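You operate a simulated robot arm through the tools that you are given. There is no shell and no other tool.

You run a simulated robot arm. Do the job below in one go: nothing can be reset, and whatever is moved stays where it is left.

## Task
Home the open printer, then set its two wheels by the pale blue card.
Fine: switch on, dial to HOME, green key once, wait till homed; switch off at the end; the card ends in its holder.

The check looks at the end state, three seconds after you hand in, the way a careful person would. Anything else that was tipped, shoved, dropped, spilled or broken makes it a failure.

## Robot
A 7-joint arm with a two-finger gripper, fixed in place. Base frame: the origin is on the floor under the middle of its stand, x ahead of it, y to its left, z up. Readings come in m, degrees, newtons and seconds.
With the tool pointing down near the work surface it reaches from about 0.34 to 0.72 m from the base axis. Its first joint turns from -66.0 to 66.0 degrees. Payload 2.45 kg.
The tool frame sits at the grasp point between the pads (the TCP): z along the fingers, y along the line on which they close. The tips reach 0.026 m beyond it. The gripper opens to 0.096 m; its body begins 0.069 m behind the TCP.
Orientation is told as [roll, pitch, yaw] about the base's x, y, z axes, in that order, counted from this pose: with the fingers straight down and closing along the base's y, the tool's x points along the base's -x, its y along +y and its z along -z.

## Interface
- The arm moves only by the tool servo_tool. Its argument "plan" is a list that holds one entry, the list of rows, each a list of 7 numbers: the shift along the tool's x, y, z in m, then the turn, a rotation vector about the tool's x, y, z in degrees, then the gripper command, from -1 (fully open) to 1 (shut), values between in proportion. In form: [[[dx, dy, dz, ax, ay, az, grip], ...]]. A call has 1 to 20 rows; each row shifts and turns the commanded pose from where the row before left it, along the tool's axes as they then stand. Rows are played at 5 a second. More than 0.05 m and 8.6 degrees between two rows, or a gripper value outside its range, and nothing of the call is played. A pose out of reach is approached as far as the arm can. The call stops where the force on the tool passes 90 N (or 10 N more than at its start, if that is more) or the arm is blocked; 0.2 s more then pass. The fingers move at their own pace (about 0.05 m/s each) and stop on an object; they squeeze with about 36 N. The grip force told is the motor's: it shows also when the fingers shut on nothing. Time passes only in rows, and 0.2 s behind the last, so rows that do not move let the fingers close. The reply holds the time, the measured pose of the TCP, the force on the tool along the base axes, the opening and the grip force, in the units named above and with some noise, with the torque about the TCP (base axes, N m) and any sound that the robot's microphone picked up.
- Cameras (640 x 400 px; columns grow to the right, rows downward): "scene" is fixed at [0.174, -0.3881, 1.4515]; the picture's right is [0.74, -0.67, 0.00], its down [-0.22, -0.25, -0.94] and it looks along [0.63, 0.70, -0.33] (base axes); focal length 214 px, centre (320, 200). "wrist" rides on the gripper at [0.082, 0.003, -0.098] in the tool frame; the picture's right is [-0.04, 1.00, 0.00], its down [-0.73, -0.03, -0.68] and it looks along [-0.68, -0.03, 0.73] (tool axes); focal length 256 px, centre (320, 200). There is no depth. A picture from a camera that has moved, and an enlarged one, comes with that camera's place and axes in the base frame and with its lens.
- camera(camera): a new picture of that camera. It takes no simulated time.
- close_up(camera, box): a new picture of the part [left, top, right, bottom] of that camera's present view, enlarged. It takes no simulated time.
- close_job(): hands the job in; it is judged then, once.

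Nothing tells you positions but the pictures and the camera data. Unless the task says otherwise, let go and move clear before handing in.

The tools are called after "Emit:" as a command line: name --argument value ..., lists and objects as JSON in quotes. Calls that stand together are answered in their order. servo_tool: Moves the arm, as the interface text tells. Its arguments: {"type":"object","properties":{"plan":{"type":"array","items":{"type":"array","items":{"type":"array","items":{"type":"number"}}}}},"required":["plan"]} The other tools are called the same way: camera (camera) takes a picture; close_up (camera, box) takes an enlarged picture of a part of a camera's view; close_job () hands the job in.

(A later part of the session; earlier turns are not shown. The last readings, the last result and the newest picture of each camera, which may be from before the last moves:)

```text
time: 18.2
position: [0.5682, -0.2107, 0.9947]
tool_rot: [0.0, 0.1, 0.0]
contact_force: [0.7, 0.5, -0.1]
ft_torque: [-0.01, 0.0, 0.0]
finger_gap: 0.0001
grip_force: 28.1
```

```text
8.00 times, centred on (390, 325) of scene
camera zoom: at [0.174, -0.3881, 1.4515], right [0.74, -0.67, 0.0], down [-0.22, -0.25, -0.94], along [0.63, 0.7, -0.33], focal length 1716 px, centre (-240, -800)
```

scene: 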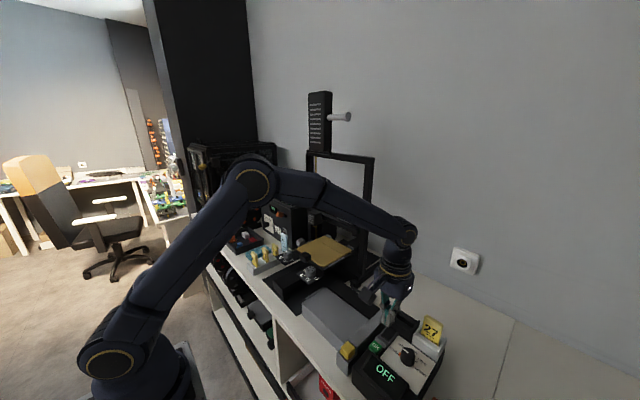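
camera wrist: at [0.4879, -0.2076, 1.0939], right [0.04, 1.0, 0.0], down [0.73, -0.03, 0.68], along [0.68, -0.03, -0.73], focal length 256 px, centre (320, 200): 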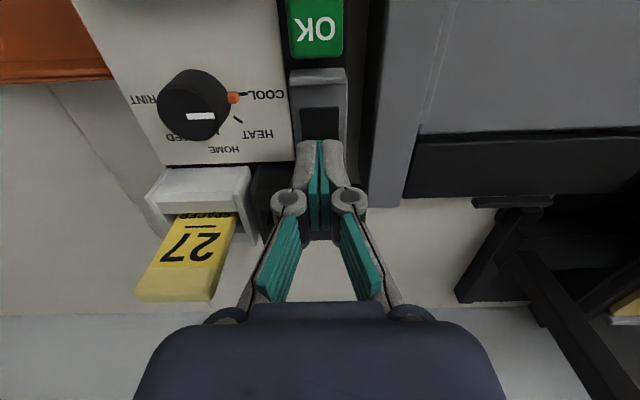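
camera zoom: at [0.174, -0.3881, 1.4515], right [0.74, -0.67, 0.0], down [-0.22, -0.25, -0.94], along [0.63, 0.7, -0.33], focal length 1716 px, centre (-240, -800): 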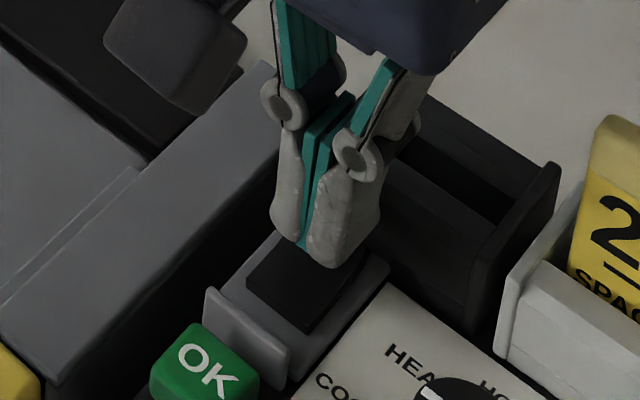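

Emit:
servo_tool --plan '[[[0, 0, 0.003, 0, 0, 0, 1], [0, 0, 0.002, 0, 0, 0, 1], [0, 0, 0, 0, 0, 0, 1]]]'

Emit:
servo_tool --plan '[[[0, 0, 0.002, 0, 0, 0, 1], [0, 0, 0, 0, 0, 0, 1]]]'

```text
time: 19.0
position: [0.5685, -0.2116, 0.9911]
tool_rot: [0.0, 0.1, -0.1]
contact_force: [0.2, -0.2, -0.6]
ft_torque: [-0.04, -0.01, 0.05]
finger_gap: 0.0002
grip_force: 28.7
```

```text
time: 19.6
position: [0.567, -0.2107, 0.9899]
tool_rot: [0.0, 0.0, -0.1]
contact_force: [-0.7, 0.3, -0.7]
ft_torque: [0.03, 0.01, -0.01]
finger_gap: 0.0
grip_force: 28.7
```

Emit:
servo_tool --plan '[[[0, 0, 0.0015, 0, 0, 0, 1], [0, 0, 0, 0, 0, 0, 1]]]'

Emit:
servo_tool --plan '[[[0, 0, 0.0015, 0, 0, 0, 1], [0, 0, 0, 0, 0, 0, 1]]]'

```text
time: 20.2
position: [0.5681, -0.2122, 0.9862]
tool_rot: [0.0, 0.0, 0.0]
contact_force: [-0.6, 0.8, 0.8]
ft_torque: [0.02, -0.01, 0.02]
finger_gap: 0.006
grip_force: 28.7
```

```text
time: 20.8
position: [0.5683, -0.212, 0.9859]
tool_rot: [0.1, 0.0, 0.0]
contact_force: [0.3, 0.6, 0.9]
ft_torque: [-0.02, -0.03, 0.02]
finger_gap: 0.006
grip_force: 28.2
```

Emit:
close_up --camera "wrist" --box '[270, 80, 370, 180]'

Emit:
close_up --camera "scene" --box '[360, 300, 420, 350]'

Emit:
close_up --camera "scene" --box '[350, 340, 430, 400]'

```text
4.00 times, centred on (320, 130) of wrist
camera zoom: at [0.4875, -0.2082, 1.0841], right [0.04, 1.0, 0.0], down [0.73, -0.03, 0.68], along [0.68, -0.03, -0.73], focal length 1024 px, centre (320, 480)
```

zoom: 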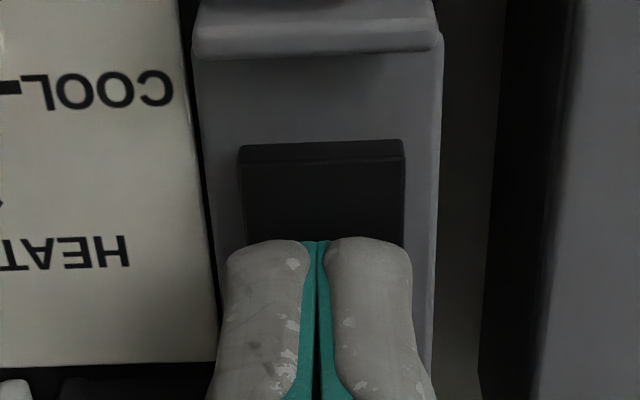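

```text
8.00 times, centred on (390, 325) of scene
camera zoom: at [0.174, -0.3881, 1.4515], right [0.74, -0.67, 0.0], down [-0.22, -0.25, -0.94], along [0.63, 0.7, -0.33], focal length 1716 px, centre (-240, -800)
```

zoom: 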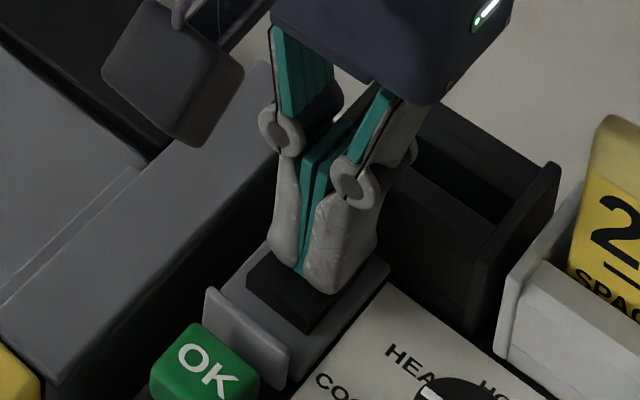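

```text
6.67 times, centred on (390, 370) of scene
camera zoom: at [0.174, -0.3881, 1.4515], right [0.74, -0.67, 0.0], down [-0.22, -0.25, -0.94], along [0.63, 0.7, -0.33], focal length 1430 px, centre (-147, -933)
```

zoom: 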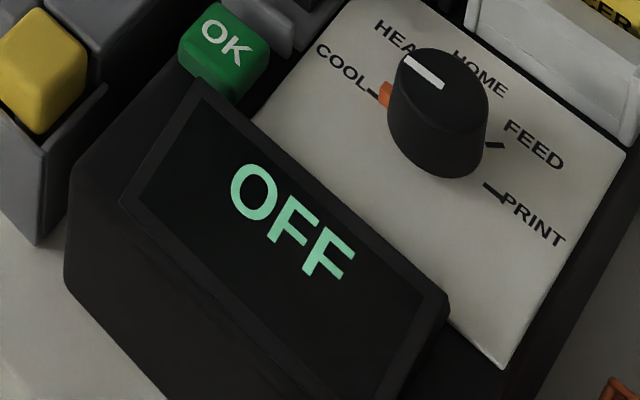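

Emit:
servo_tool --plan '[[[0, 0, 0.0015, 0, 0, 0, 1], [0, 0, 0, 0, 0, 0, 1]]]'

Emit:
servo_tool --plan '[[[0, 0, 0.0015, 0, 0, 0, 1], [0, 0, 0, 0, 0, 0, 1]]]'

```text
time: 21.4
position: [0.5687, -0.2123, 0.9861]
tool_rot: [0.0, -0.1, 0.0]
contact_force: [-2.1, 1.9, 12.2]
ft_torque: [0.06, 0.17, -0.03]
finger_gap: 0.0061
grip_force: 28.8
heard: click
```

```text
time: 22.0
position: [0.5687, -0.2126, 0.9853]
tool_rot: [-0.1, -0.2, 0.0]
contact_force: [-7.5, 2.4, 35.8]
ft_torque: [0.09, 0.43, 0.01]
finger_gap: 0.0058
grip_force: 28.8
heard: click
```

A click was heard (twice); checking the display.

Emit:
close_up --camera "scene" --box '[350, 340, 430, 400]'

Emit:
close_up --camera "scene" --box '[360, 300, 420, 350]'

Emit:
camera --camera "wrist"

```text
6.67 times, centred on (390, 370) of scene
camera zoom: at [0.1731, -0.3878, 1.4517], right [0.74, -0.67, 0.0], down [-0.22, -0.25, -0.94], along [0.63, 0.7, -0.33], focal length 1430 px, centre (-147, -933)
```

zoom: 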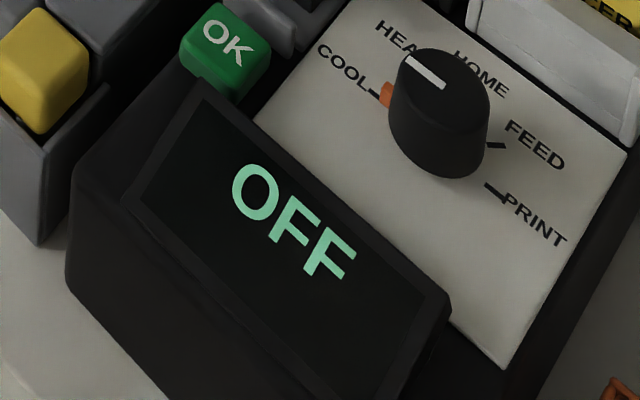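

```text
8.00 times, centred on (390, 325) of scene
camera zoom: at [0.1731, -0.3878, 1.4517], right [0.74, -0.67, 0.0], down [-0.22, -0.25, -0.94], along [0.63, 0.7, -0.33], focal length 1716 px, centre (-240, -800)
```

zoom: 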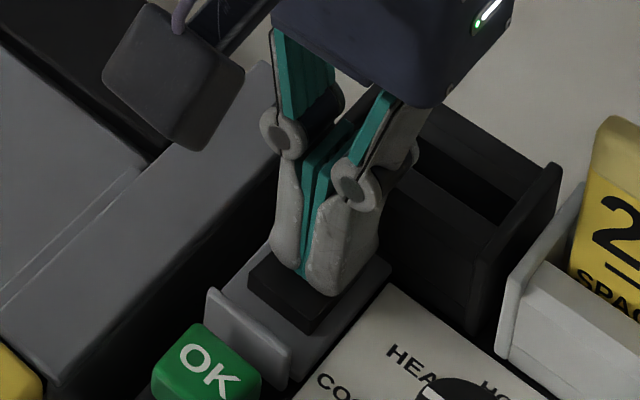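

```text
taken
camera wrist: at [0.4871, -0.208, 1.0831], right [0.04, 1.0, 0.0], down [0.73, -0.03, 0.68], along [0.68, -0.03, -0.73], focal length 256 px, centre (320, 200)
```

wrist: 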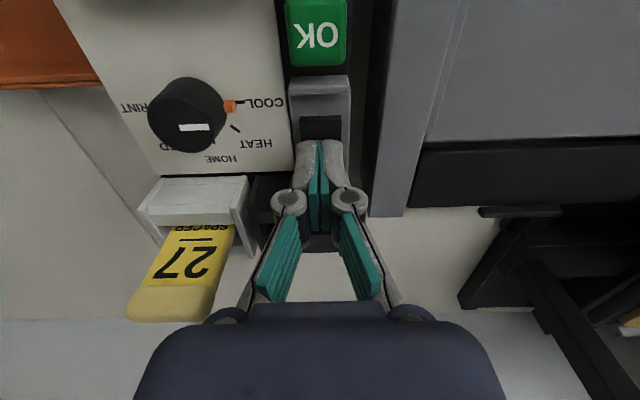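

It seems the tip straddled the pivot: first click toggled on, second toggled back. I'll lift, shift 6 mm farther so that only the far half is pressed, and stop at the first click.

Emit:
servo_tool --plan '[[[0, 0, -0.01, 0, 0, 0, 1], [-0.0065, 0.001, 0, 0, 0, 0, 1], [0, 0, 0, 0, 0, 0, 1]]]'

Emit:
close_up --camera "wrist" --box '[270, 80, 370, 180]'

Emit:
close_up --camera "scene" --box '[370, 300, 410, 340]'

```text
time: 22.8
position: [0.5739, -0.2097, 0.9916]
tool_rot: [0.0, 0.3, -0.1]
contact_force: [-7.8, 0.1, -4.2]
ft_torque: [-0.06, 0.16, 0.08]
finger_gap: 0.0
grip_force: 29.0
heard: click, click, click
```

```text
4.00 times, centred on (320, 130) of wrist
camera zoom: at [0.4932, -0.2062, 1.0899], right [0.04, 1.0, 0.0], down [0.74, -0.03, 0.67], along [0.67, -0.03, -0.74], focal length 1024 px, centre (320, 480)
```

zoom: 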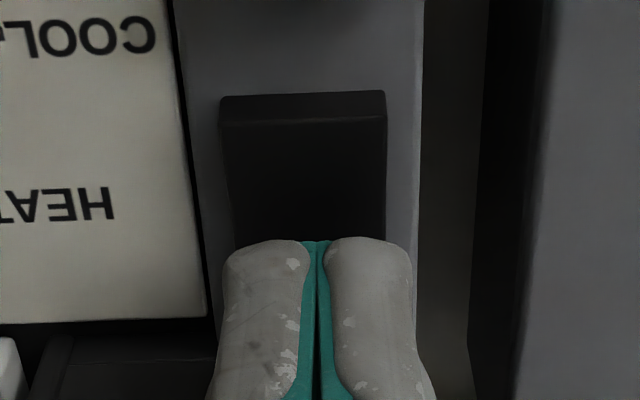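

```text
10.00 times, centred on (390, 320) of scene
camera zoom: at [0.1739, -0.3881, 1.4515], right [0.74, -0.67, 0.0], down [-0.22, -0.25, -0.94], along [0.63, 0.7, -0.33], focal length 2145 px, centre (-380, -1000)
```

zoom: 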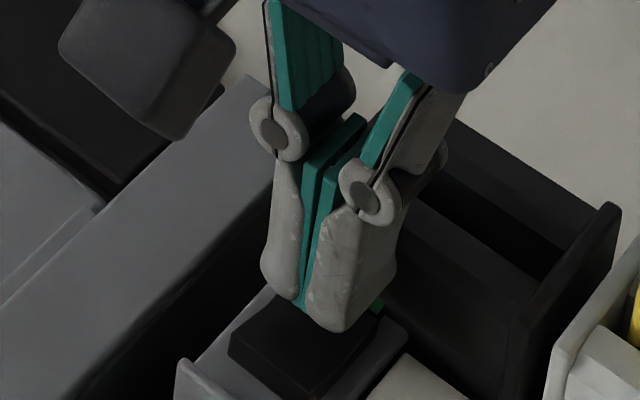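

The rocker now looks flipped (near end raised), and the finger touches the holder wall, so I'll lift straight off and check the display.

Emit:
servo_tool --plan '[[[0.004, 0, -0.004, 0, 0, 0, 1], [0, 0, -0.02, 0, 0, 0, 1], [0, 0, -0.03, 0, 0, 0, 1], [0.04, 0, -0.02, 0, 0, 0, 1], [0.04, -0.02, 0, 0, 0, 0, 1], [0, 0, 0, 0, 0, 0, 1]]]'

Emit:
camera --camera "wrist"

Emit:
close_up --camera "scene" --box '[340, 300, 460, 400]'

Emit:
close_up --camera "scene" --box '[372, 315, 408, 345]'

```text
time: 24.2
position: [0.4935, -0.2309, 1.0665]
tool_rot: [0.0, 0.1, 0.0]
contact_force: [-0.5, -0.3, 0.1]
ft_torque: [-0.04, 0.04, 0.02]
finger_gap: 0.0
grip_force: 28.1
```

```text
taken
camera wrist: at [0.4112, -0.2265, 1.1655], right [0.04, 1.0, 0.0], down [0.73, -0.03, 0.68], along [0.68, -0.03, -0.73], focal length 256 px, centre (320, 200)
```

wrist: 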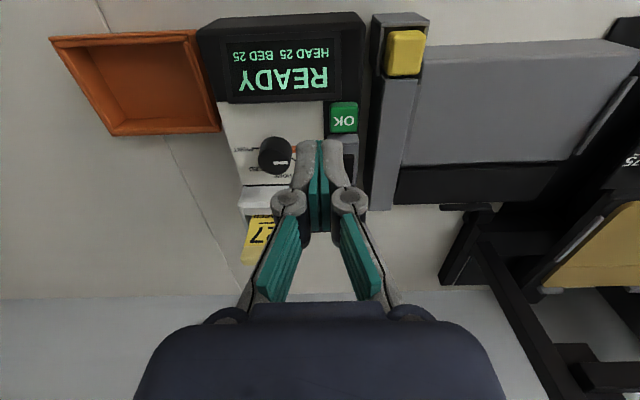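

```text
4.00 times, centred on (400, 350) of scene
camera zoom: at [0.174, -0.3881, 1.4515], right [0.74, -0.67, 0.0], down [-0.22, -0.25, -0.94], along [0.63, 0.7, -0.33], focal length 858 px, centre (0, -400)
```

zoom: 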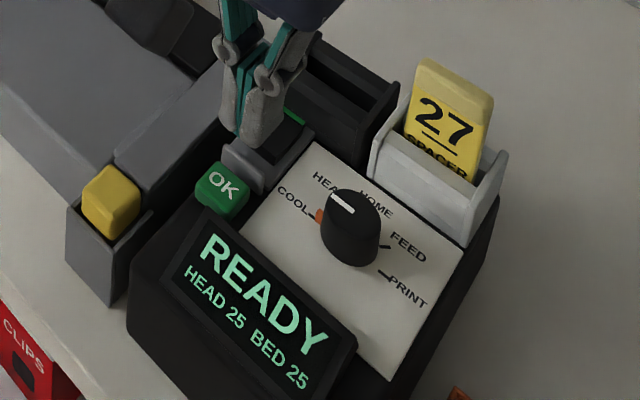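

```text
13.33 times, centred on (390, 330) of scene
camera zoom: at [0.174, -0.3881, 1.4515], right [0.74, -0.67, 0.0], down [-0.22, -0.25, -0.94], along [0.63, 0.7, -0.33], focal length 2860 px, centre (-613, -1533)
```

zoom: 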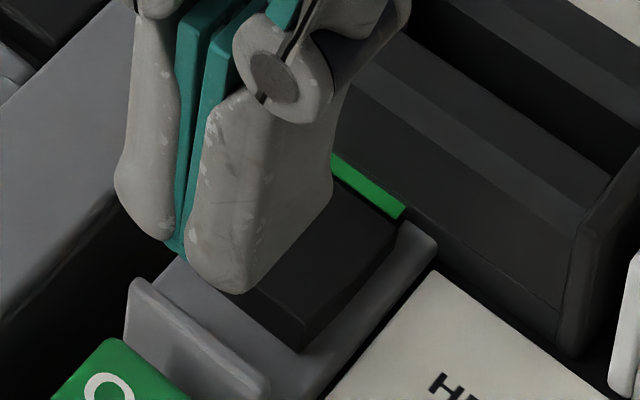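

Display shows READY – the printer is on. Next the dial: I'll locate the knob precisely before gripping it.

Emit:
close_up --camera "wrist" --box '[220, 100, 320, 200]'

Emit:
close_up --camera "scene" --box '[390, 335, 430, 370]'

```text
4.00 times, centred on (270, 150) of wrist
camera zoom: at [0.4112, -0.2265, 1.1655], right [0.04, 1.0, 0.0], down [0.73, -0.03, 0.68], along [0.68, -0.03, -0.73], focal length 1024 px, centre (520, 400)
```

zoom: 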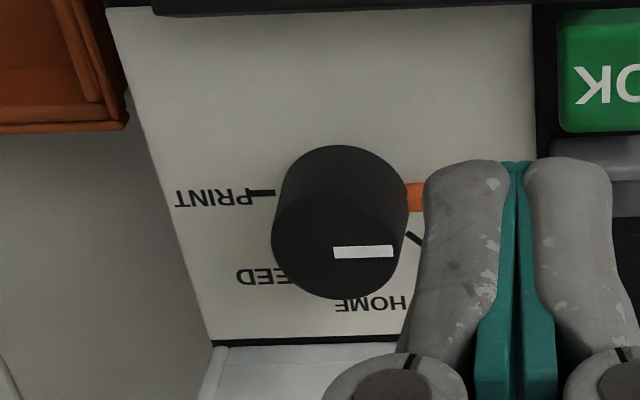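

```text
11.43 times, centred on (410, 352) of scene
camera zoom: at [0.174, -0.3881, 1.4515], right [0.74, -0.67, 0.0], down [-0.22, -0.25, -0.94], along [0.63, 0.7, -0.33], focal length 2451 px, centre (-709, -1543)
```

zoom: 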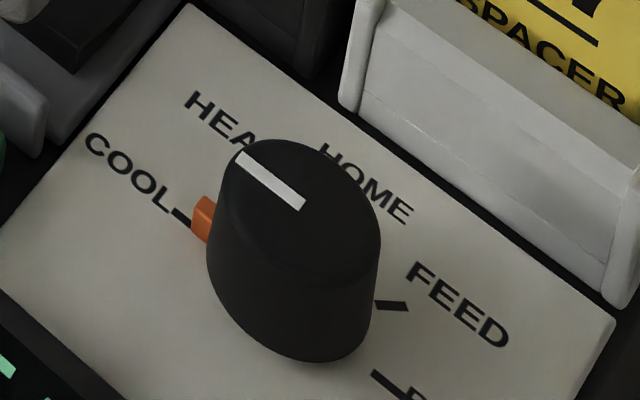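

The knob top is at about (0.539, −0.273, 0.979) with its axis tilted ~8°. I'll align the tool to the knob axis, pre-rotate −42.5°, and open to ~42 mm above it.

Emit:
servo_tool --plan '[[[0, 0, 0, 0, -8, 0, 0.124], [-0.0164, -0.021, 0.024, 0, 0, 0, 0.124], [-0.0164, -0.021, 0.024, 0, 0, 0, 0.124], [0, 0, 0, 0, 0, -8.5, 0.124], [0, 0, 0, 0, 0, -8.5, 0.124], [0, 0, 0, 0, 0, -8.5, 0.124], [0, 0, 0, 0, 0, -8.5, 0.124], [0, 0, 0, 0, 0, -8.5, 0.124], [0, 0, 0, 0, 0, 0, 0.124]]]'

Emit:
camera --camera "wrist"

Emit:
close_up --camera "scene" --box '[350, 290, 470, 390]'

```text
time: 26.2
position: [0.5311, -0.2727, 1.0249]
tool_rot: [-5.4, -5.9, 42.9]
contact_force: [0.1, 0.1, -0.2]
ft_torque: [-0.02, -0.02, 0.0]
finger_gap: 0.042
grip_force: 0.0
```

```text
taken
camera wrist: at [0.4562, -0.3256, 1.1135], right [-0.64, 0.76, -0.09], down [0.46, 0.47, 0.75], along [0.61, 0.44, -0.66], focal length 256 px, centre (320, 200)
```

wrist: 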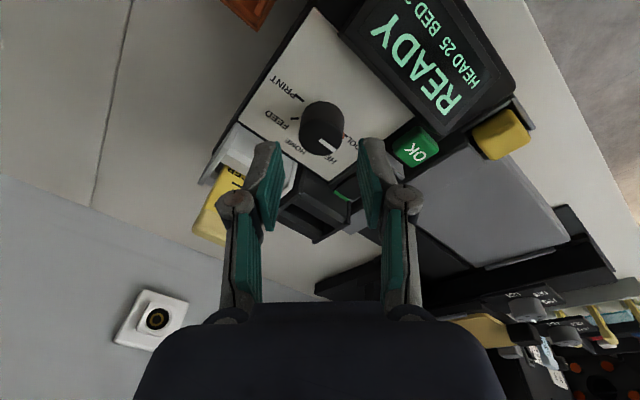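

```text
4.00 times, centred on (410, 340) of scene
camera zoom: at [0.174, -0.3881, 1.4515], right [0.74, -0.67, 0.0], down [-0.22, -0.25, -0.94], along [0.63, 0.7, -0.33], focal length 858 px, centre (-40, -360)
```

zoom: 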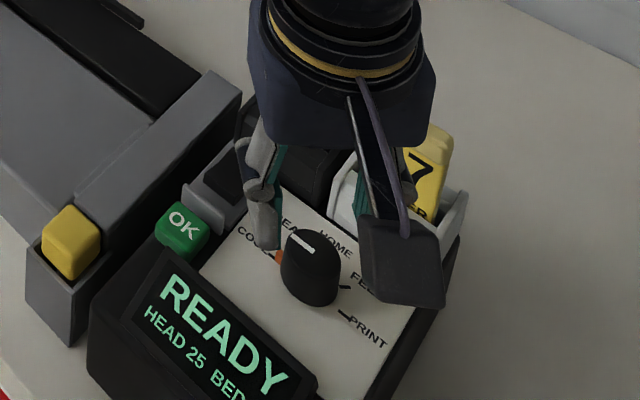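

Emit:
close_up --camera "wrist" --box '[270, 80, 370, 180]'

```text
4.00 times, centred on (320, 130) of wrist
camera zoom: at [0.4562, -0.3256, 1.1135], right [-0.64, 0.76, -0.09], down [0.46, 0.47, 0.75], along [0.61, 0.44, -0.66], focal length 1024 px, centre (320, 480)
```

zoom: 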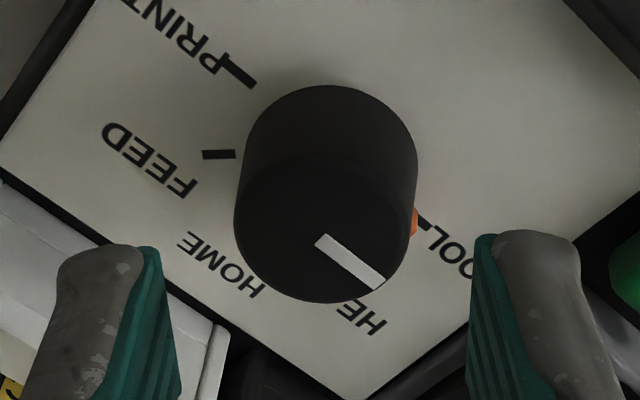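

The knob is centred between the fingers. Descending along its axis, then closing on it.

Emit:
servo_tool --plan '[[[0, 0, 0.012, 0, 0, 0, 0.124], [0, 0, 0.012, 0, 0, 0, 0.124], [0, 0, 0.012, 0, 0, 0, 0.124], [0, 0, 0, 0, 0, 0, 0.124]]]'

Emit:
close_up --camera "wrist" --box '[250, 70, 390, 210]'

Emit:
close_up --camera "scene" --box '[370, 310, 450, 380]'

```text
time: 27.2
position: [0.5358, -0.2729, 0.9861]
tool_rot: [-5.4, -6.0, 42.8]
contact_force: [-0.6, -0.1, 0.2]
ft_torque: [-0.02, 0.03, -0.01]
finger_gap: 0.0419
grip_force: 0.1
```

```text
2.86 times, centred on (320, 140) of wrist
camera zoom: at [0.461, -0.3244, 1.0757], right [-0.64, 0.76, -0.09], down [0.46, 0.47, 0.75], along [0.62, 0.44, -0.65], focal length 731 px, centre (320, 371)
```

zoom: 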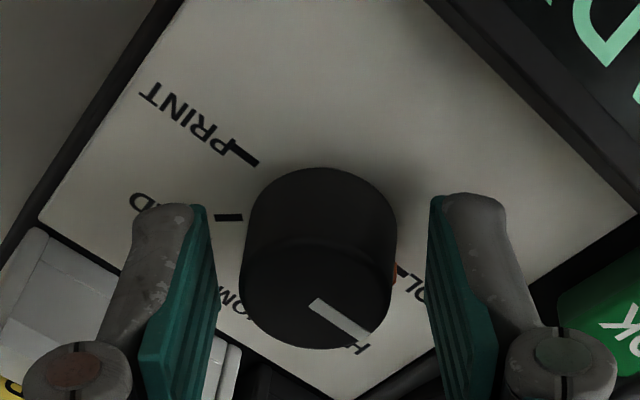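

```text
5.71 times, centred on (410, 345) of scene
camera zoom: at [0.174, -0.3881, 1.4515], right [0.74, -0.67, 0.0], down [-0.22, -0.25, -0.94], along [0.63, 0.7, -0.33], focal length 1226 px, centre (-194, -629)
```

zoom: 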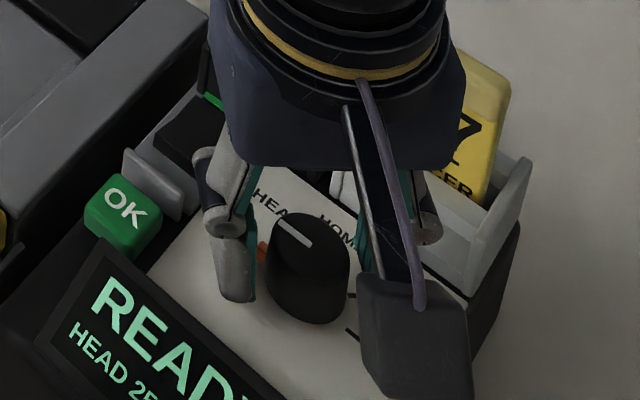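

Emit:
servo_tool --plan '[[[0, 0, 0, 0, 0, 0, 1], [0, 0, 0, 0, 0, 0, 1], [0, 0, 0, 0, 0, 0, 1]]]'

Emit:
servo_tool --plan '[[[0, 0, 0, 0, 0, 8.5, 1], [0, 0, 0, 0, 0, 8.5, 1], [0, 0, 0, 0, 0, 8.5, 1], [0, 0, 0, 0, 0, 8.5, 1], [0, 0, 0, 0, 0, 8.5, 1], [0, 0, 0, 0, 0, 0, 1]]]'

Emit:
camera --camera "wrist"

Emit:
close_up --camera "scene" --box '[370, 310, 450, 380]'

```text
time: 28.0
position: [0.5368, -0.2734, 0.9861]
tool_rot: [-5.4, -5.9, 42.8]
contact_force: [3.1, -0.8, -0.5]
ft_torque: [0.33, 0.26, 0.0]
finger_gap: 0.0298
grip_force: 44.8
```

```text
time: 29.4
position: [0.5355, -0.2729, 0.9878]
tool_rot: [0.0, -8.1, -0.1]
contact_force: [5.9, -5.8, -8.9]
ft_torque: [-0.32, 0.49, -0.04]
finger_gap: 0.0288
grip_force: 44.7
```

```text
taken
camera wrist: at [0.4421, -0.2689, 1.0739], right [0.04, 1.0, 0.01], down [0.63, -0.03, 0.77], along [0.77, -0.03, -0.63], focal length 256 px, centre (320, 200)
```

wrist: 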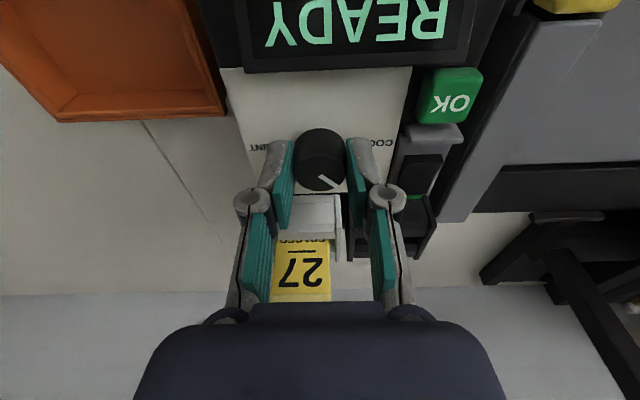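

```text
5.71 times, centred on (410, 345) of scene
camera zoom: at [0.1744, -0.3884, 1.4514], right [0.74, -0.67, 0.0], down [-0.22, -0.25, -0.94], along [0.63, 0.7, -0.33], focal length 1226 px, centre (-194, -629)
```

zoom: 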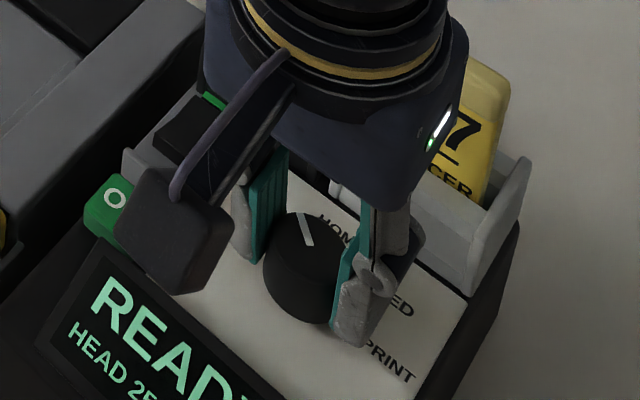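

The knob turns with the fingers (now at HEAT). Continuing to HOME.

Emit:
servo_tool --plan '[[[0, 0, 0, 0, 0, 8.5, 1], [0, 0, 0, 0, 0, 8.5, 1], [0, 0, 0, 0, 0, 8.5, 1], [0, 0, 0, 0, 0, 8.5, 1], [0, 0, 0, 0, 0, 8.5, 1], [0, 0, 0, 0, 0, 4, 1], [0, 0, 0, 0, 0, 0, 1]]]'

Emit:
camera --camera "wrist"

Emit:
close_up --camera "wrist" --box '[250, 90, 390, 230]'

Emit:
close_up --camera "scene" --box '[370, 310, 450, 380]'

```text
time: 31.0
position: [0.5346, -0.2732, 0.9891]
tool_rot: [5.8, -5.6, -46.8]
contact_force: [6.0, -10.4, -4.4]
ft_torque: [-1.15, -0.04, -0.06]
finger_gap: 0.0297
grip_force: 45.1
```

```text
taken
camera wrist: at [0.4691, -0.211, 1.0787], right [0.75, 0.66, 0.1], down [0.38, -0.55, 0.74], along [0.54, -0.51, -0.66], focal length 256 px, centre (320, 200)
```

wrist: 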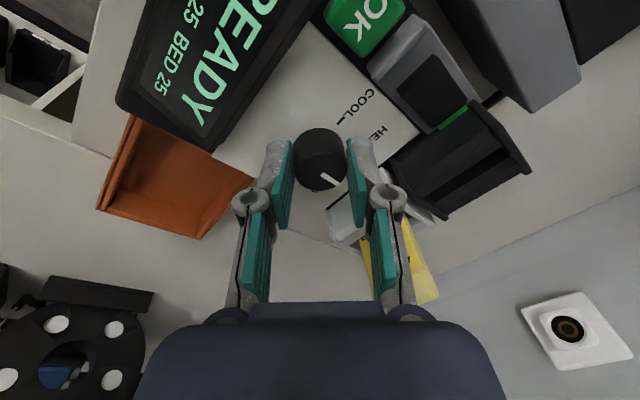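

```text
2.86 times, centred on (320, 160) of wrist
camera zoom: at [0.4691, -0.211, 1.0787], right [0.75, 0.66, 0.1], down [0.38, -0.55, 0.74], along [0.54, -0.51, -0.66], focal length 731 px, centre (320, 314)
```

zoom: 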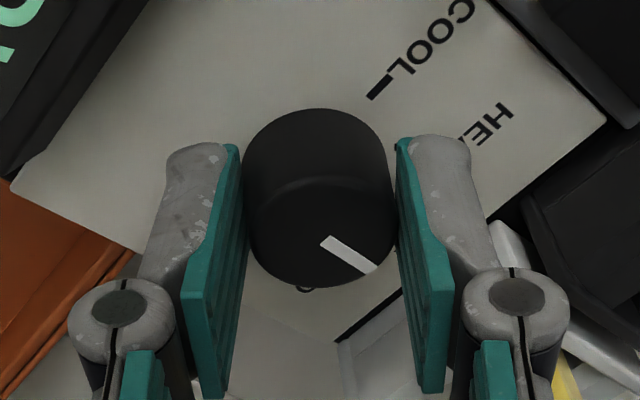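

```text
5.71 times, centred on (410, 345) of scene
camera zoom: at [0.1743, -0.3884, 1.4514], right [0.74, -0.67, 0.0], down [-0.22, -0.25, -0.94], along [0.63, 0.7, -0.33], focal length 1226 px, centre (-194, -629)
```

zoom: 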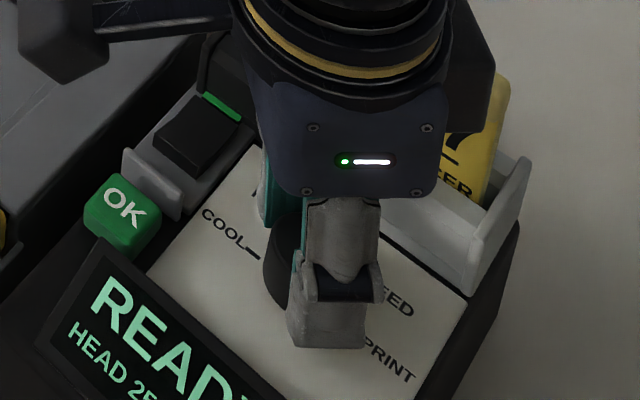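

Emit:
servo_tool --plan '[[[0, 0, 0, 0, 0, 0, 0.1], [0, 0, 0, 0, 0, 0, 0.1], [0, 0, -0.02, 0, 0, 0, 0.1], [0, 0, -0.03, 0, 0, 0, 0.1], [0, 0, -0.03, 0, 0, 0, 0.1], [0, 0, 0, 0, 0, -8.5, 0.1], [0, 0, 0, 0, 0, -8.5, 0.1], [0, 0, 0, 0, 0, -8.5, 0.1], [0, 0, 0, 0, 0, -8.5, 0.1], [0, 0, 0, 0, 0, -8.5, 0.1], [0, 0, 0, 0, 0, -5, 0.1], [0, 0, 0, 0, 0, 0, 0.1]]]'

Emit:
camera --camera "wrist"

Emit:
close_up --camera "wrist" --box '[250, 90, 390, 230]'

Emit:
close_up --camera "scene" --box '[370, 310, 450, 380]'

```text
time: 33.6
position: [0.5255, -0.2728, 1.0675]
tool_rot: [-0.2, -8.0, 1.2]
contact_force: [0.1, -0.1, 0.6]
ft_torque: [-0.02, -0.03, 0.02]
finger_gap: 0.0433
grip_force: 0.0
```

```text
taken
camera wrist: at [0.4303, -0.2705, 1.1535], right [0.02, 1.0, 0.0], down [0.63, -0.02, 0.77], along [0.77, -0.01, -0.63], focal length 256 px, centre (320, 200)
```

wrist: 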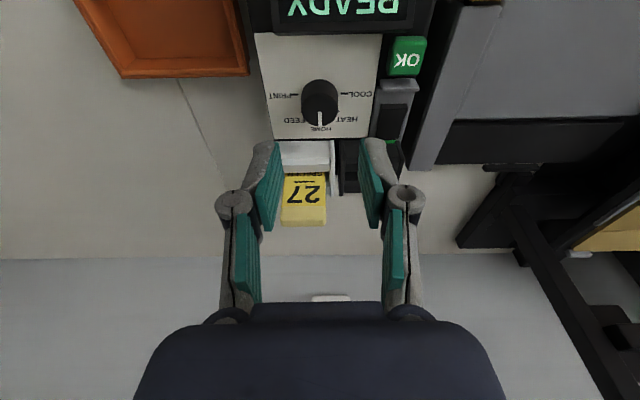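

```text
2.86 times, centred on (320, 160) of wrist
camera zoom: at [0.4303, -0.2705, 1.1535], right [0.02, 1.0, 0.0], down [0.63, -0.02, 0.77], along [0.77, -0.01, -0.63], focal length 731 px, centre (320, 314)
```

zoom: 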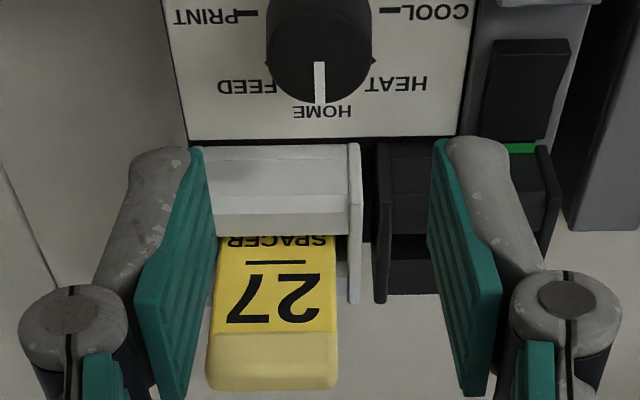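

```text
5.71 times, centred on (410, 345) of scene
camera zoom: at [0.174, -0.3881, 1.4515], right [0.74, -0.67, 0.0], down [-0.22, -0.25, -0.94], along [0.63, 0.7, -0.33], focal length 1226 px, centre (-194, -629)
```

zoom: 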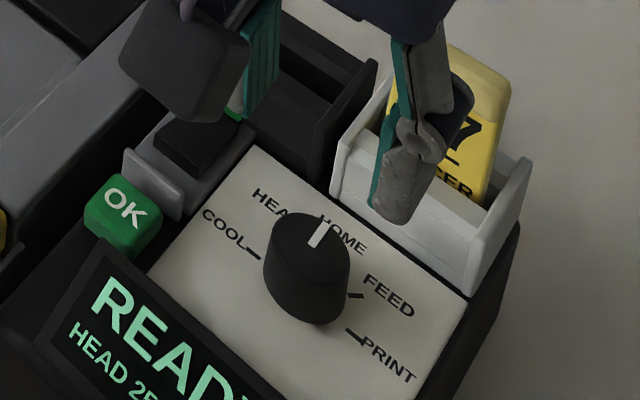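

The dial is at HOME. Now I'll close the fingers, lean 16°, and hover over the green OK key at about (0.509, −0.211).

Emit:
servo_tool --plan '[[[0, 0, 0, 0, -8, 1.2, 1], [0.0073, 0.0312, -0.0021, 0, 0, 0, 1], [0.0073, 0.0312, -0.0021, 0, 0, 0, 1], [0.0051, 0, 0.0178, 0, 0, 0, 1], [0.0051, 0, 0.0178, 0, 0, 0, 1], [0.0051, 0, 0.0178, 0, 0, 0, 1], [0, 0, 0, 0, 0, 0, 1]]]'

Emit:
camera --camera "wrist"

Emit:
close_up --camera "wrist" --box '[250, 80, 390, 180]'

Emit:
close_up --camera "scene" --box '[340, 310, 420, 380]'

```text
time: 35.2
position: [0.5092, -0.2113, 1.0137]
tool_rot: [0.1, -16.0, -0.2]
contact_force: [0.0, 0.3, -0.4]
ft_torque: [0.01, -0.01, 0.01]
finger_gap: 0.0
grip_force: 28.0
```

```text
taken
camera wrist: at [0.4045, -0.207, 1.086], right [0.04, 1.0, 0.01], down [0.52, -0.03, 0.85], along [0.85, -0.03, -0.52], focal length 256 px, centre (320, 200)
```

wrist: 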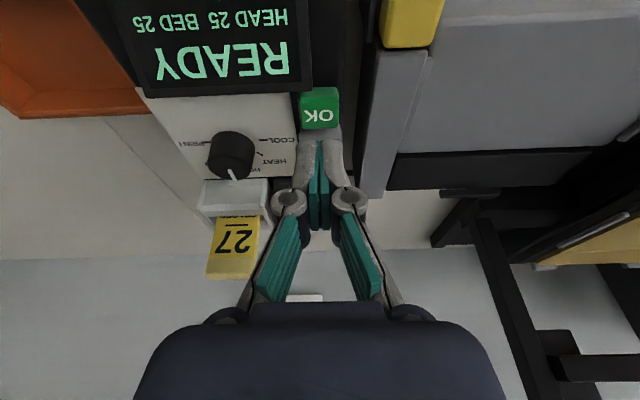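

```text
4.00 times, centred on (320, 130) of wrist
camera zoom: at [0.4045, -0.207, 1.086], right [0.04, 1.0, 0.01], down [0.52, -0.03, 0.85], along [0.85, -0.03, -0.52], focal length 1024 px, centre (320, 480)
```

zoom: 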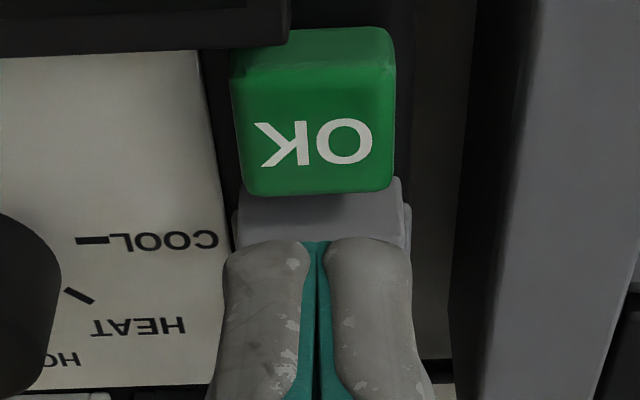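

```text
5.71 times, centred on (380, 345) of scene
camera zoom: at [0.174, -0.3881, 1.4515], right [0.74, -0.67, 0.0], down [-0.22, -0.25, -0.94], along [0.63, 0.7, -0.33], focal length 1226 px, centre (-23, -629)
```

zoom: 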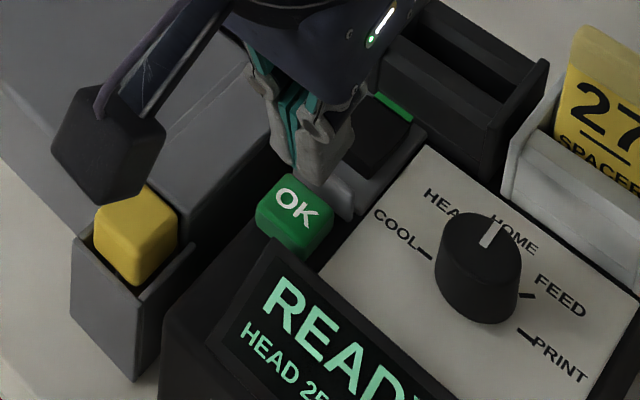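

Emit:
servo_tool --plan '[[[0.0022, 0, 0.0077, 0, 0, 0, 1], [0.0022, 0, 0.0077, 0, 0, 0, 1], [0, 0, 0, 0, 0, 0, 1]]]'

Emit:
close_up --camera "wrist" --box '[250, 80, 390, 180]'

Emit:
close_up --camera "scene" --box '[340, 310, 420, 380]'

```text
time: 36.0
position: [0.5101, -0.2107, 0.9969]
tool_rot: [0.1, -16.0, -0.2]
contact_force: [0.0, 0.0, 0.1]
ft_torque: [-0.01, 0.04, 0.01]
finger_gap: 0.0
grip_force: 28.0
```

```text
4.00 times, centred on (320, 130) of wrist
camera zoom: at [0.4049, -0.2062, 1.0691], right [0.04, 1.0, 0.01], down [0.52, -0.03, 0.85], along [0.85, -0.03, -0.52], focal length 1024 px, centre (320, 480)
```

zoom: 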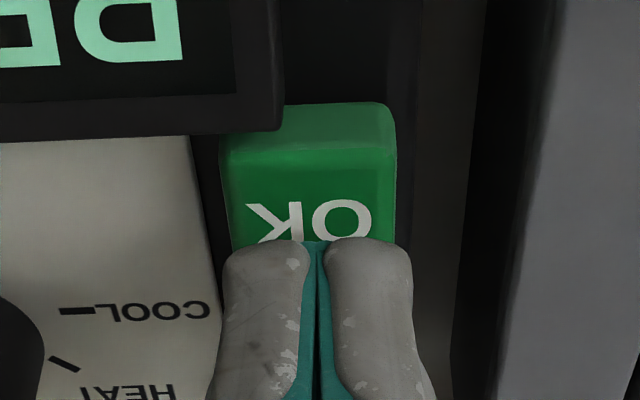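

```text
5.71 times, centred on (380, 345) of scene
camera zoom: at [0.174, -0.3881, 1.4515], right [0.74, -0.67, 0.0], down [-0.22, -0.25, -0.94], along [0.63, 0.7, -0.33], focal length 1226 px, centre (-23, -629)
```

zoom: 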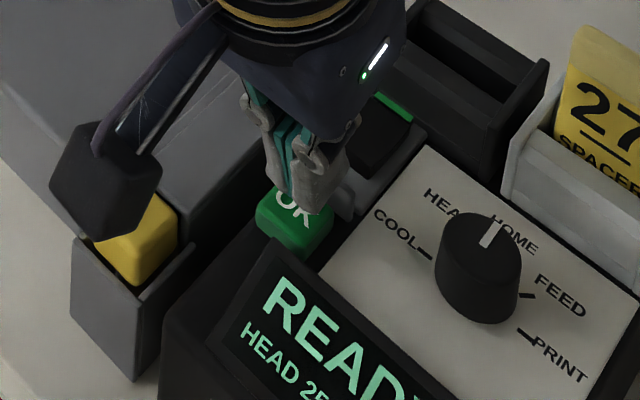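

Emit:
servo_tool --plan '[[[0.0008, 0, 0.0029, 0, 0, 0, 1], [0.0004, 0, 0.00145, 0, 0, 0, 1], [0, 0, 0, 0, 0, 0, 1]]]'

```text
time: 36.8
position: [0.511, -0.2105, 0.9924]
tool_rot: [0.1, -16.1, -0.3]
contact_force: [-0.3, 0.3, 0.8]
ft_torque: [0.0, 0.0, 0.03]
finger_gap: 0.0
grip_force: 28.5
```

Emit:
servo_tool --plan '[[[0.0004, 0, 0.00145, 0, 0, 0, 1], [0, 0, 0, 0, 0, 0, 1]]]'

```text
time: 37.4
position: [0.5085, -0.2098, 0.9912]
tool_rot: [0.2, -16.0, -0.2]
contact_force: [-0.8, 0.2, -0.3]
ft_torque: [0.03, -0.01, -0.01]
finger_gap: 0.0062
grip_force: 29.1
```

Emit:
servo_tool --plan '[[[0.0004, 0, 0.00145, 0, 0, 0, 1], [0, 0, 0, 0, 0, 0, 1]]]'

```text
time: 38.0
position: [0.5097, -0.2101, 0.989]
tool_rot: [0.1, -16.0, -0.3]
contact_force: [0.6, 0.6, 1.2]
ft_torque: [0.01, 0.0, 0.0]
finger_gap: 0.0058
grip_force: 28.1
```

Emit:
servo_tool --plan '[[[0.0004, 0, 0.00145, 0, 0, 0, 1], [0, 0, 0, 0, 0, 0, 1]]]'

```text
time: 38.6
position: [0.5091, -0.2092, 0.9879]
tool_rot: [0.1, -15.9, -0.3]
contact_force: [0.0, 0.2, 1.9]
ft_torque: [-0.05, 0.01, -0.03]
finger_gap: 0.006
grip_force: 28.7
heard: click
```

A click — checking the display before lifting.

Emit:
close_up --camera "scene" --box '[340, 320, 430, 400]'

Emit:
camera --camera "scene"

```text
5.00 times, centred on (385, 360) of scene
camera zoom: at [0.174, -0.3881, 1.4515], right [0.74, -0.67, 0.0], down [-0.22, -0.25, -0.94], along [0.63, 0.7, -0.33], focal length 1072 px, centre (-5, -600)
```

zoom: 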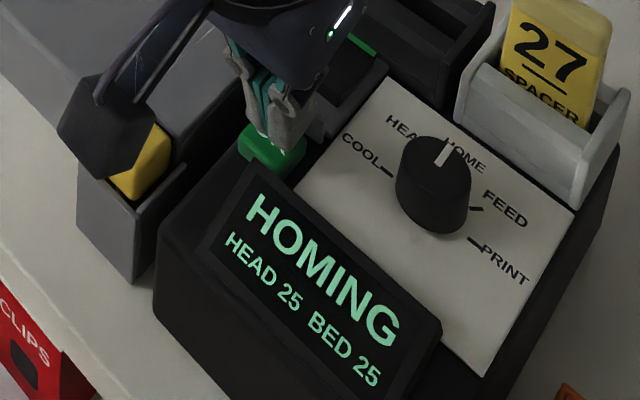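

```text
taken
```

scene: 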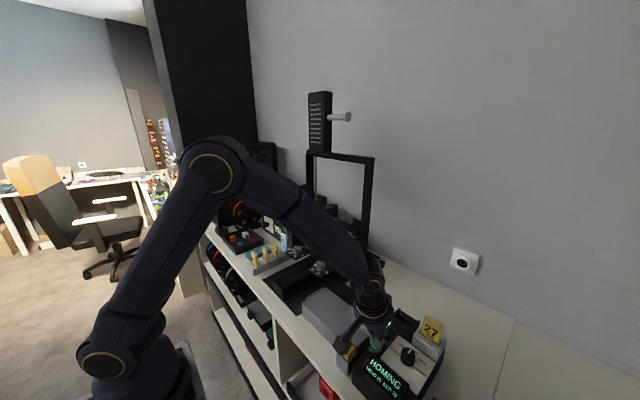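

HOMING has started. Lifting off the key cleanly and waiting.

Emit:
servo_tool --plan '[[[-0.0028, 0, -0.0096, 0, 0, 0, 1], [-0.0083, 0, -0.0288, 0, 0, 0, 1], [-0.0083, 0, -0.0288, 0, 0, 0, 1], [-0.0083, 0, -0.0288, 0, 8, 0, 1], [0, 0, 0, 0, 8, 0, 1], [0, 0, 0, 0, 0, 0, 1], [0, 0, 0, 0, 0, 0, 1], [0, 0, 0, 0, 0, 0, 1], [0, 0, 0, 0, 0, 0, 1], [0, 0, 0, 0, 0, 0, 1], [0, 0, 0, 0, 0, 0, 1], [0, 0, 0, 0, 0, 0, 1], [0, 0, 0, 0, 0, 0, 1], [0, 0, 0, 0, 0, 0, 1], [0, 0, 0, 0, 0, 0, 1], [0, 0, 0, 0, 0, 0, 1], [0, 0, 0, 0, 0, 0, 1], [0, 0, 0, 0, 0, 0, 1], [0, 0, 0, 0, 0, 0, 1], [0, 0, 0, 0, 0, 0, 1]]]'

Emit:
camera --camera "wrist"

Emit:
close_up --camera "scene" --box '[340, 320, 430, 400]'

Emit:
close_up --camera "scene" --box '[200, 180, 400, 320]'

```text
time: 42.8
position: [0.5089, -0.2109, 1.0883]
tool_rot: [0.0, -0.1, -0.2]
contact_force: [-0.4, -0.3, 0.5]
ft_torque: [-0.01, 0.01, 0.01]
finger_gap: 0.0
grip_force: 28.7
```

```text
taken
camera wrist: at [0.428, -0.2067, 1.1857], right [0.04, 1.0, 0.0], down [0.73, -0.03, 0.68], along [0.68, -0.03, -0.73], focal length 256 px, centre (320, 200)
```

wrist: 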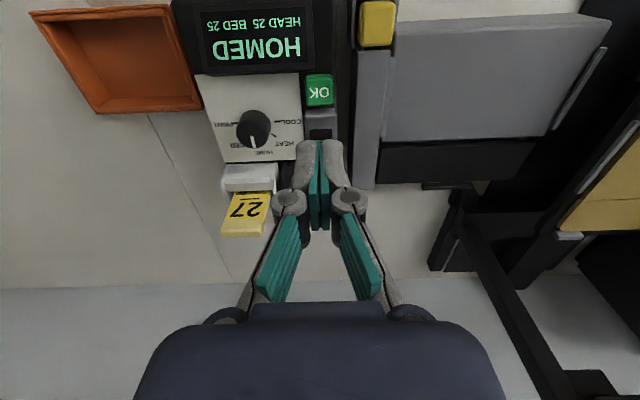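

```text
5.00 times, centred on (385, 360) of scene
camera zoom: at [0.174, -0.3881, 1.4515], right [0.74, -0.67, 0.0], down [-0.22, -0.25, -0.94], along [0.63, 0.7, -0.33], focal length 1072 px, centre (-5, -600)
```

zoom: 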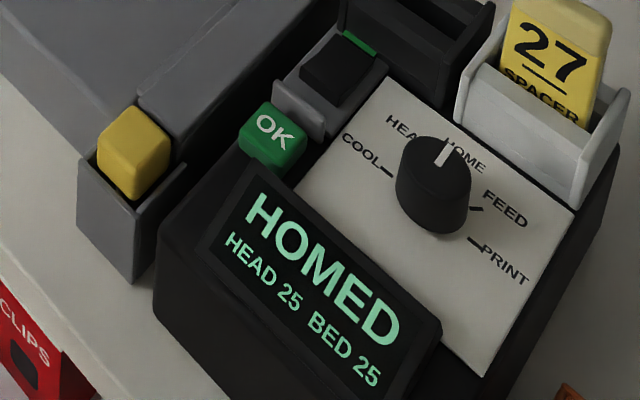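

```text
2.86 times, centred on (300, 250) of scene
camera zoom: at [0.174, -0.3881, 1.4515], right [0.74, -0.67, 0.0], down [-0.22, -0.25, -0.94], along [0.63, 0.7, -0.33], focal length 613 px, centre (377, 57)
```

zoom: 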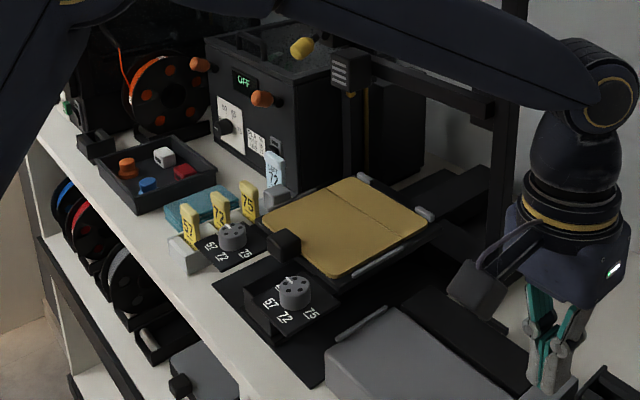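

The display reads HOMED. Now I'll move the wrist camera over to the wheels and the blue card for a clear look.

Emit:
servo_tool --plan '[[[0.03, 0, -0.04, 0, 0, 0, 1], [0.03, 0, -0.04, 0, 0, 0, 1], [0, 0.045, 0, 0, 0, 0, 1], [0, 0.045, 0, 0, 0, 0, 1], [0, 0.045, 0, 0, 0, 0, 1], [0, 0.045, 0, 0, 0, 0, 1], [0, 0.045, 0, 0, 0, 0, 1], [0, 0.045, 0, 0, 0, 0, 1], [0, 0.045, 0, 0, 0, 0, 1], [0, 0.045, 0, 0, 0, 0, 1], [0, 0.045, 0, 0, 0, 0, 1], [0, 0.03, 0, 0, 0, 0, 1], [0, 0, 0, 0, 0, 0, 1]]]'

Emit:
camera --camera "wrist"

Emit:
camera --camera "scene"

```text
time: 45.6
position: [0.4494, 0.2247, 1.1666]
tool_rot: [0.1, 0.0, -0.3]
contact_force: [-0.2, 0.0, 0.8]
ft_torque: [-0.02, 0.02, 0.0]
finger_gap: 0.0
grip_force: 28.9
```

```text
taken
camera wrist: at [0.369, 0.2291, 1.2654], right [0.04, 1.0, 0.0], down [0.73, -0.03, 0.68], along [0.68, -0.03, -0.73], focal length 256 px, centre (320, 200)
```

wrist: 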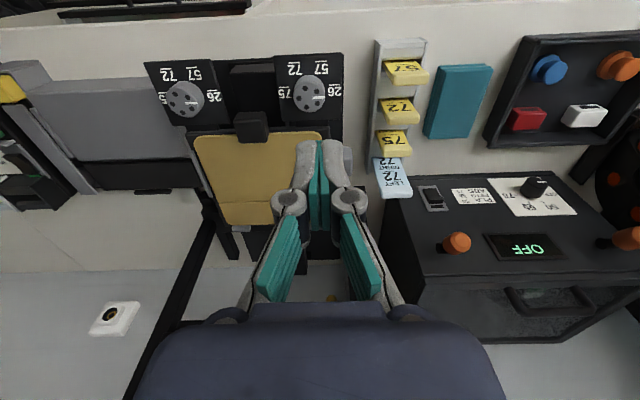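

```text
taken
```

scene: 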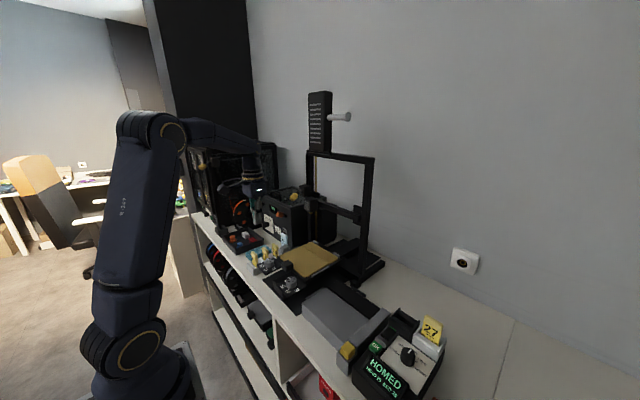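

Emit:
close_up --camera "wrist" --box '[360, 30, 440, 210]'

Emit:
close_up --camera "wrist" --box '[365, 140, 425, 200]'

Emit:
close_up --camera "wrist" --box '[140, 40, 260, 140]'

Emit:
close_up --camera "wrist" --box '[260, 40, 360, 140]'

```text
2.22 times, centred on (400, 120) of wrist
camera zoom: at [0.369, 0.2291, 1.2654], right [0.04, 1.0, 0.0], down [0.73, -0.03, 0.68], along [0.68, -0.03, -0.73], focal length 569 px, centre (142, 378)
```

zoom: 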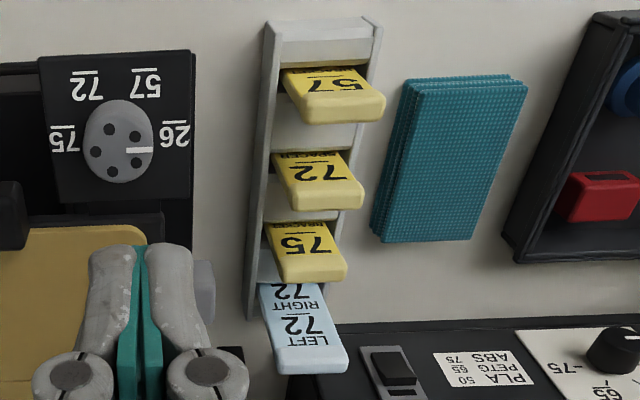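

```text
6.67 times, centred on (395, 170) of wrist
camera zoom: at [0.369, 0.2291, 1.2654], right [0.04, 1.0, 0.0], down [0.73, -0.03, 0.68], along [0.68, -0.03, -0.73], focal length 1707 px, centre (-180, 400)
```

zoom: 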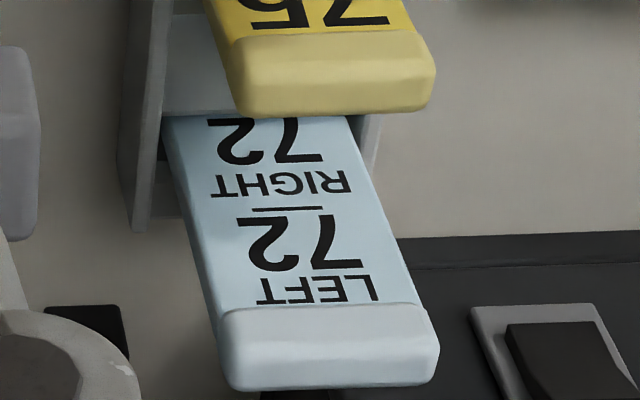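

```text
4.00 times, centred on (200, 90) of wrist
camera zoom: at [0.369, 0.2291, 1.2654], right [0.04, 1.0, 0.0], down [0.73, -0.03, 0.68], along [0.68, -0.03, -0.73], focal length 1024 px, centre (800, 640)
```

zoom: 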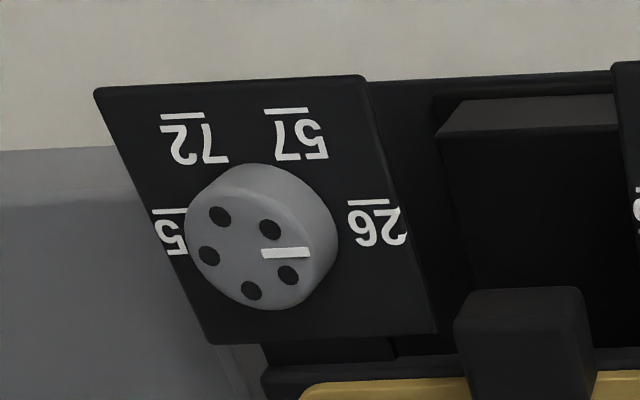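

```text
4.00 times, centred on (310, 90) of wrist
camera zoom: at [0.369, 0.2291, 1.2654], right [0.04, 1.0, 0.0], down [0.73, -0.03, 0.68], along [0.68, -0.03, -0.73], focal length 1024 px, centre (360, 640)
```

zoom: 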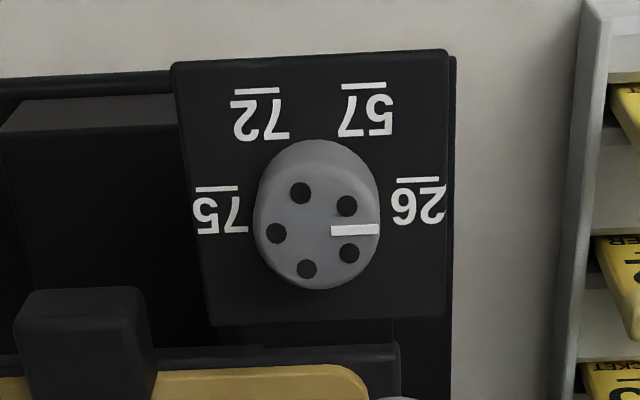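

Emit:
close_up --camera "wrist" --box '[380, 155, 412, 175]'

Emit:
close_up --camera "scene" --box '[270, 225, 310, 255]'

```text
16.00 times, centred on (396, 165) of wrist
camera zoom: at [0.369, 0.2291, 1.2654], right [0.04, 1.0, 0.0], down [0.73, -0.03, 0.68], along [0.68, -0.03, -0.73], focal length 4096 px, centre (-896, 760)
```

zoom: 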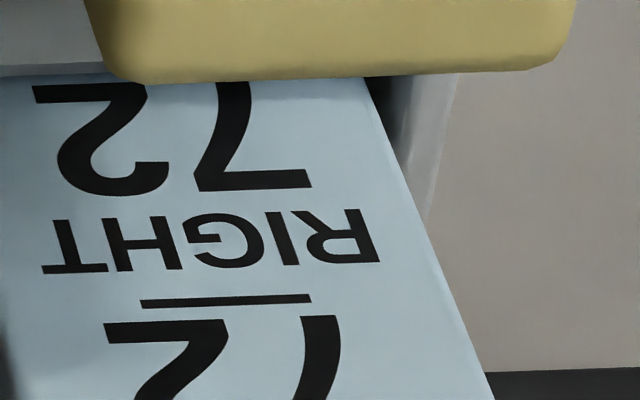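

```text
13.33 times, centred on (290, 240) of scene
camera zoom: at [0.1741, -0.3881, 1.4515], right [0.74, -0.67, 0.0], down [-0.22, -0.25, -0.94], along [0.63, 0.7, -0.33], focal length 2860 px, centre (720, -333)
```

zoom: 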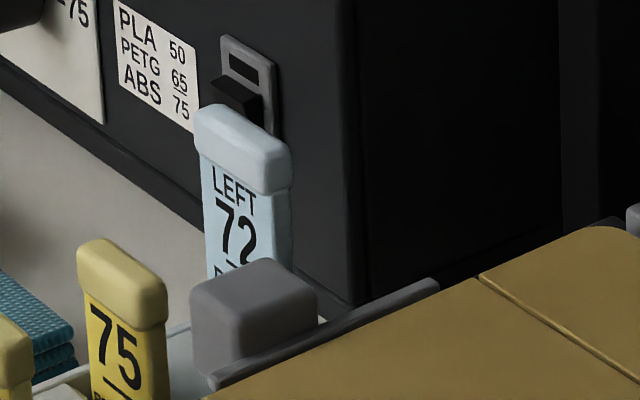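

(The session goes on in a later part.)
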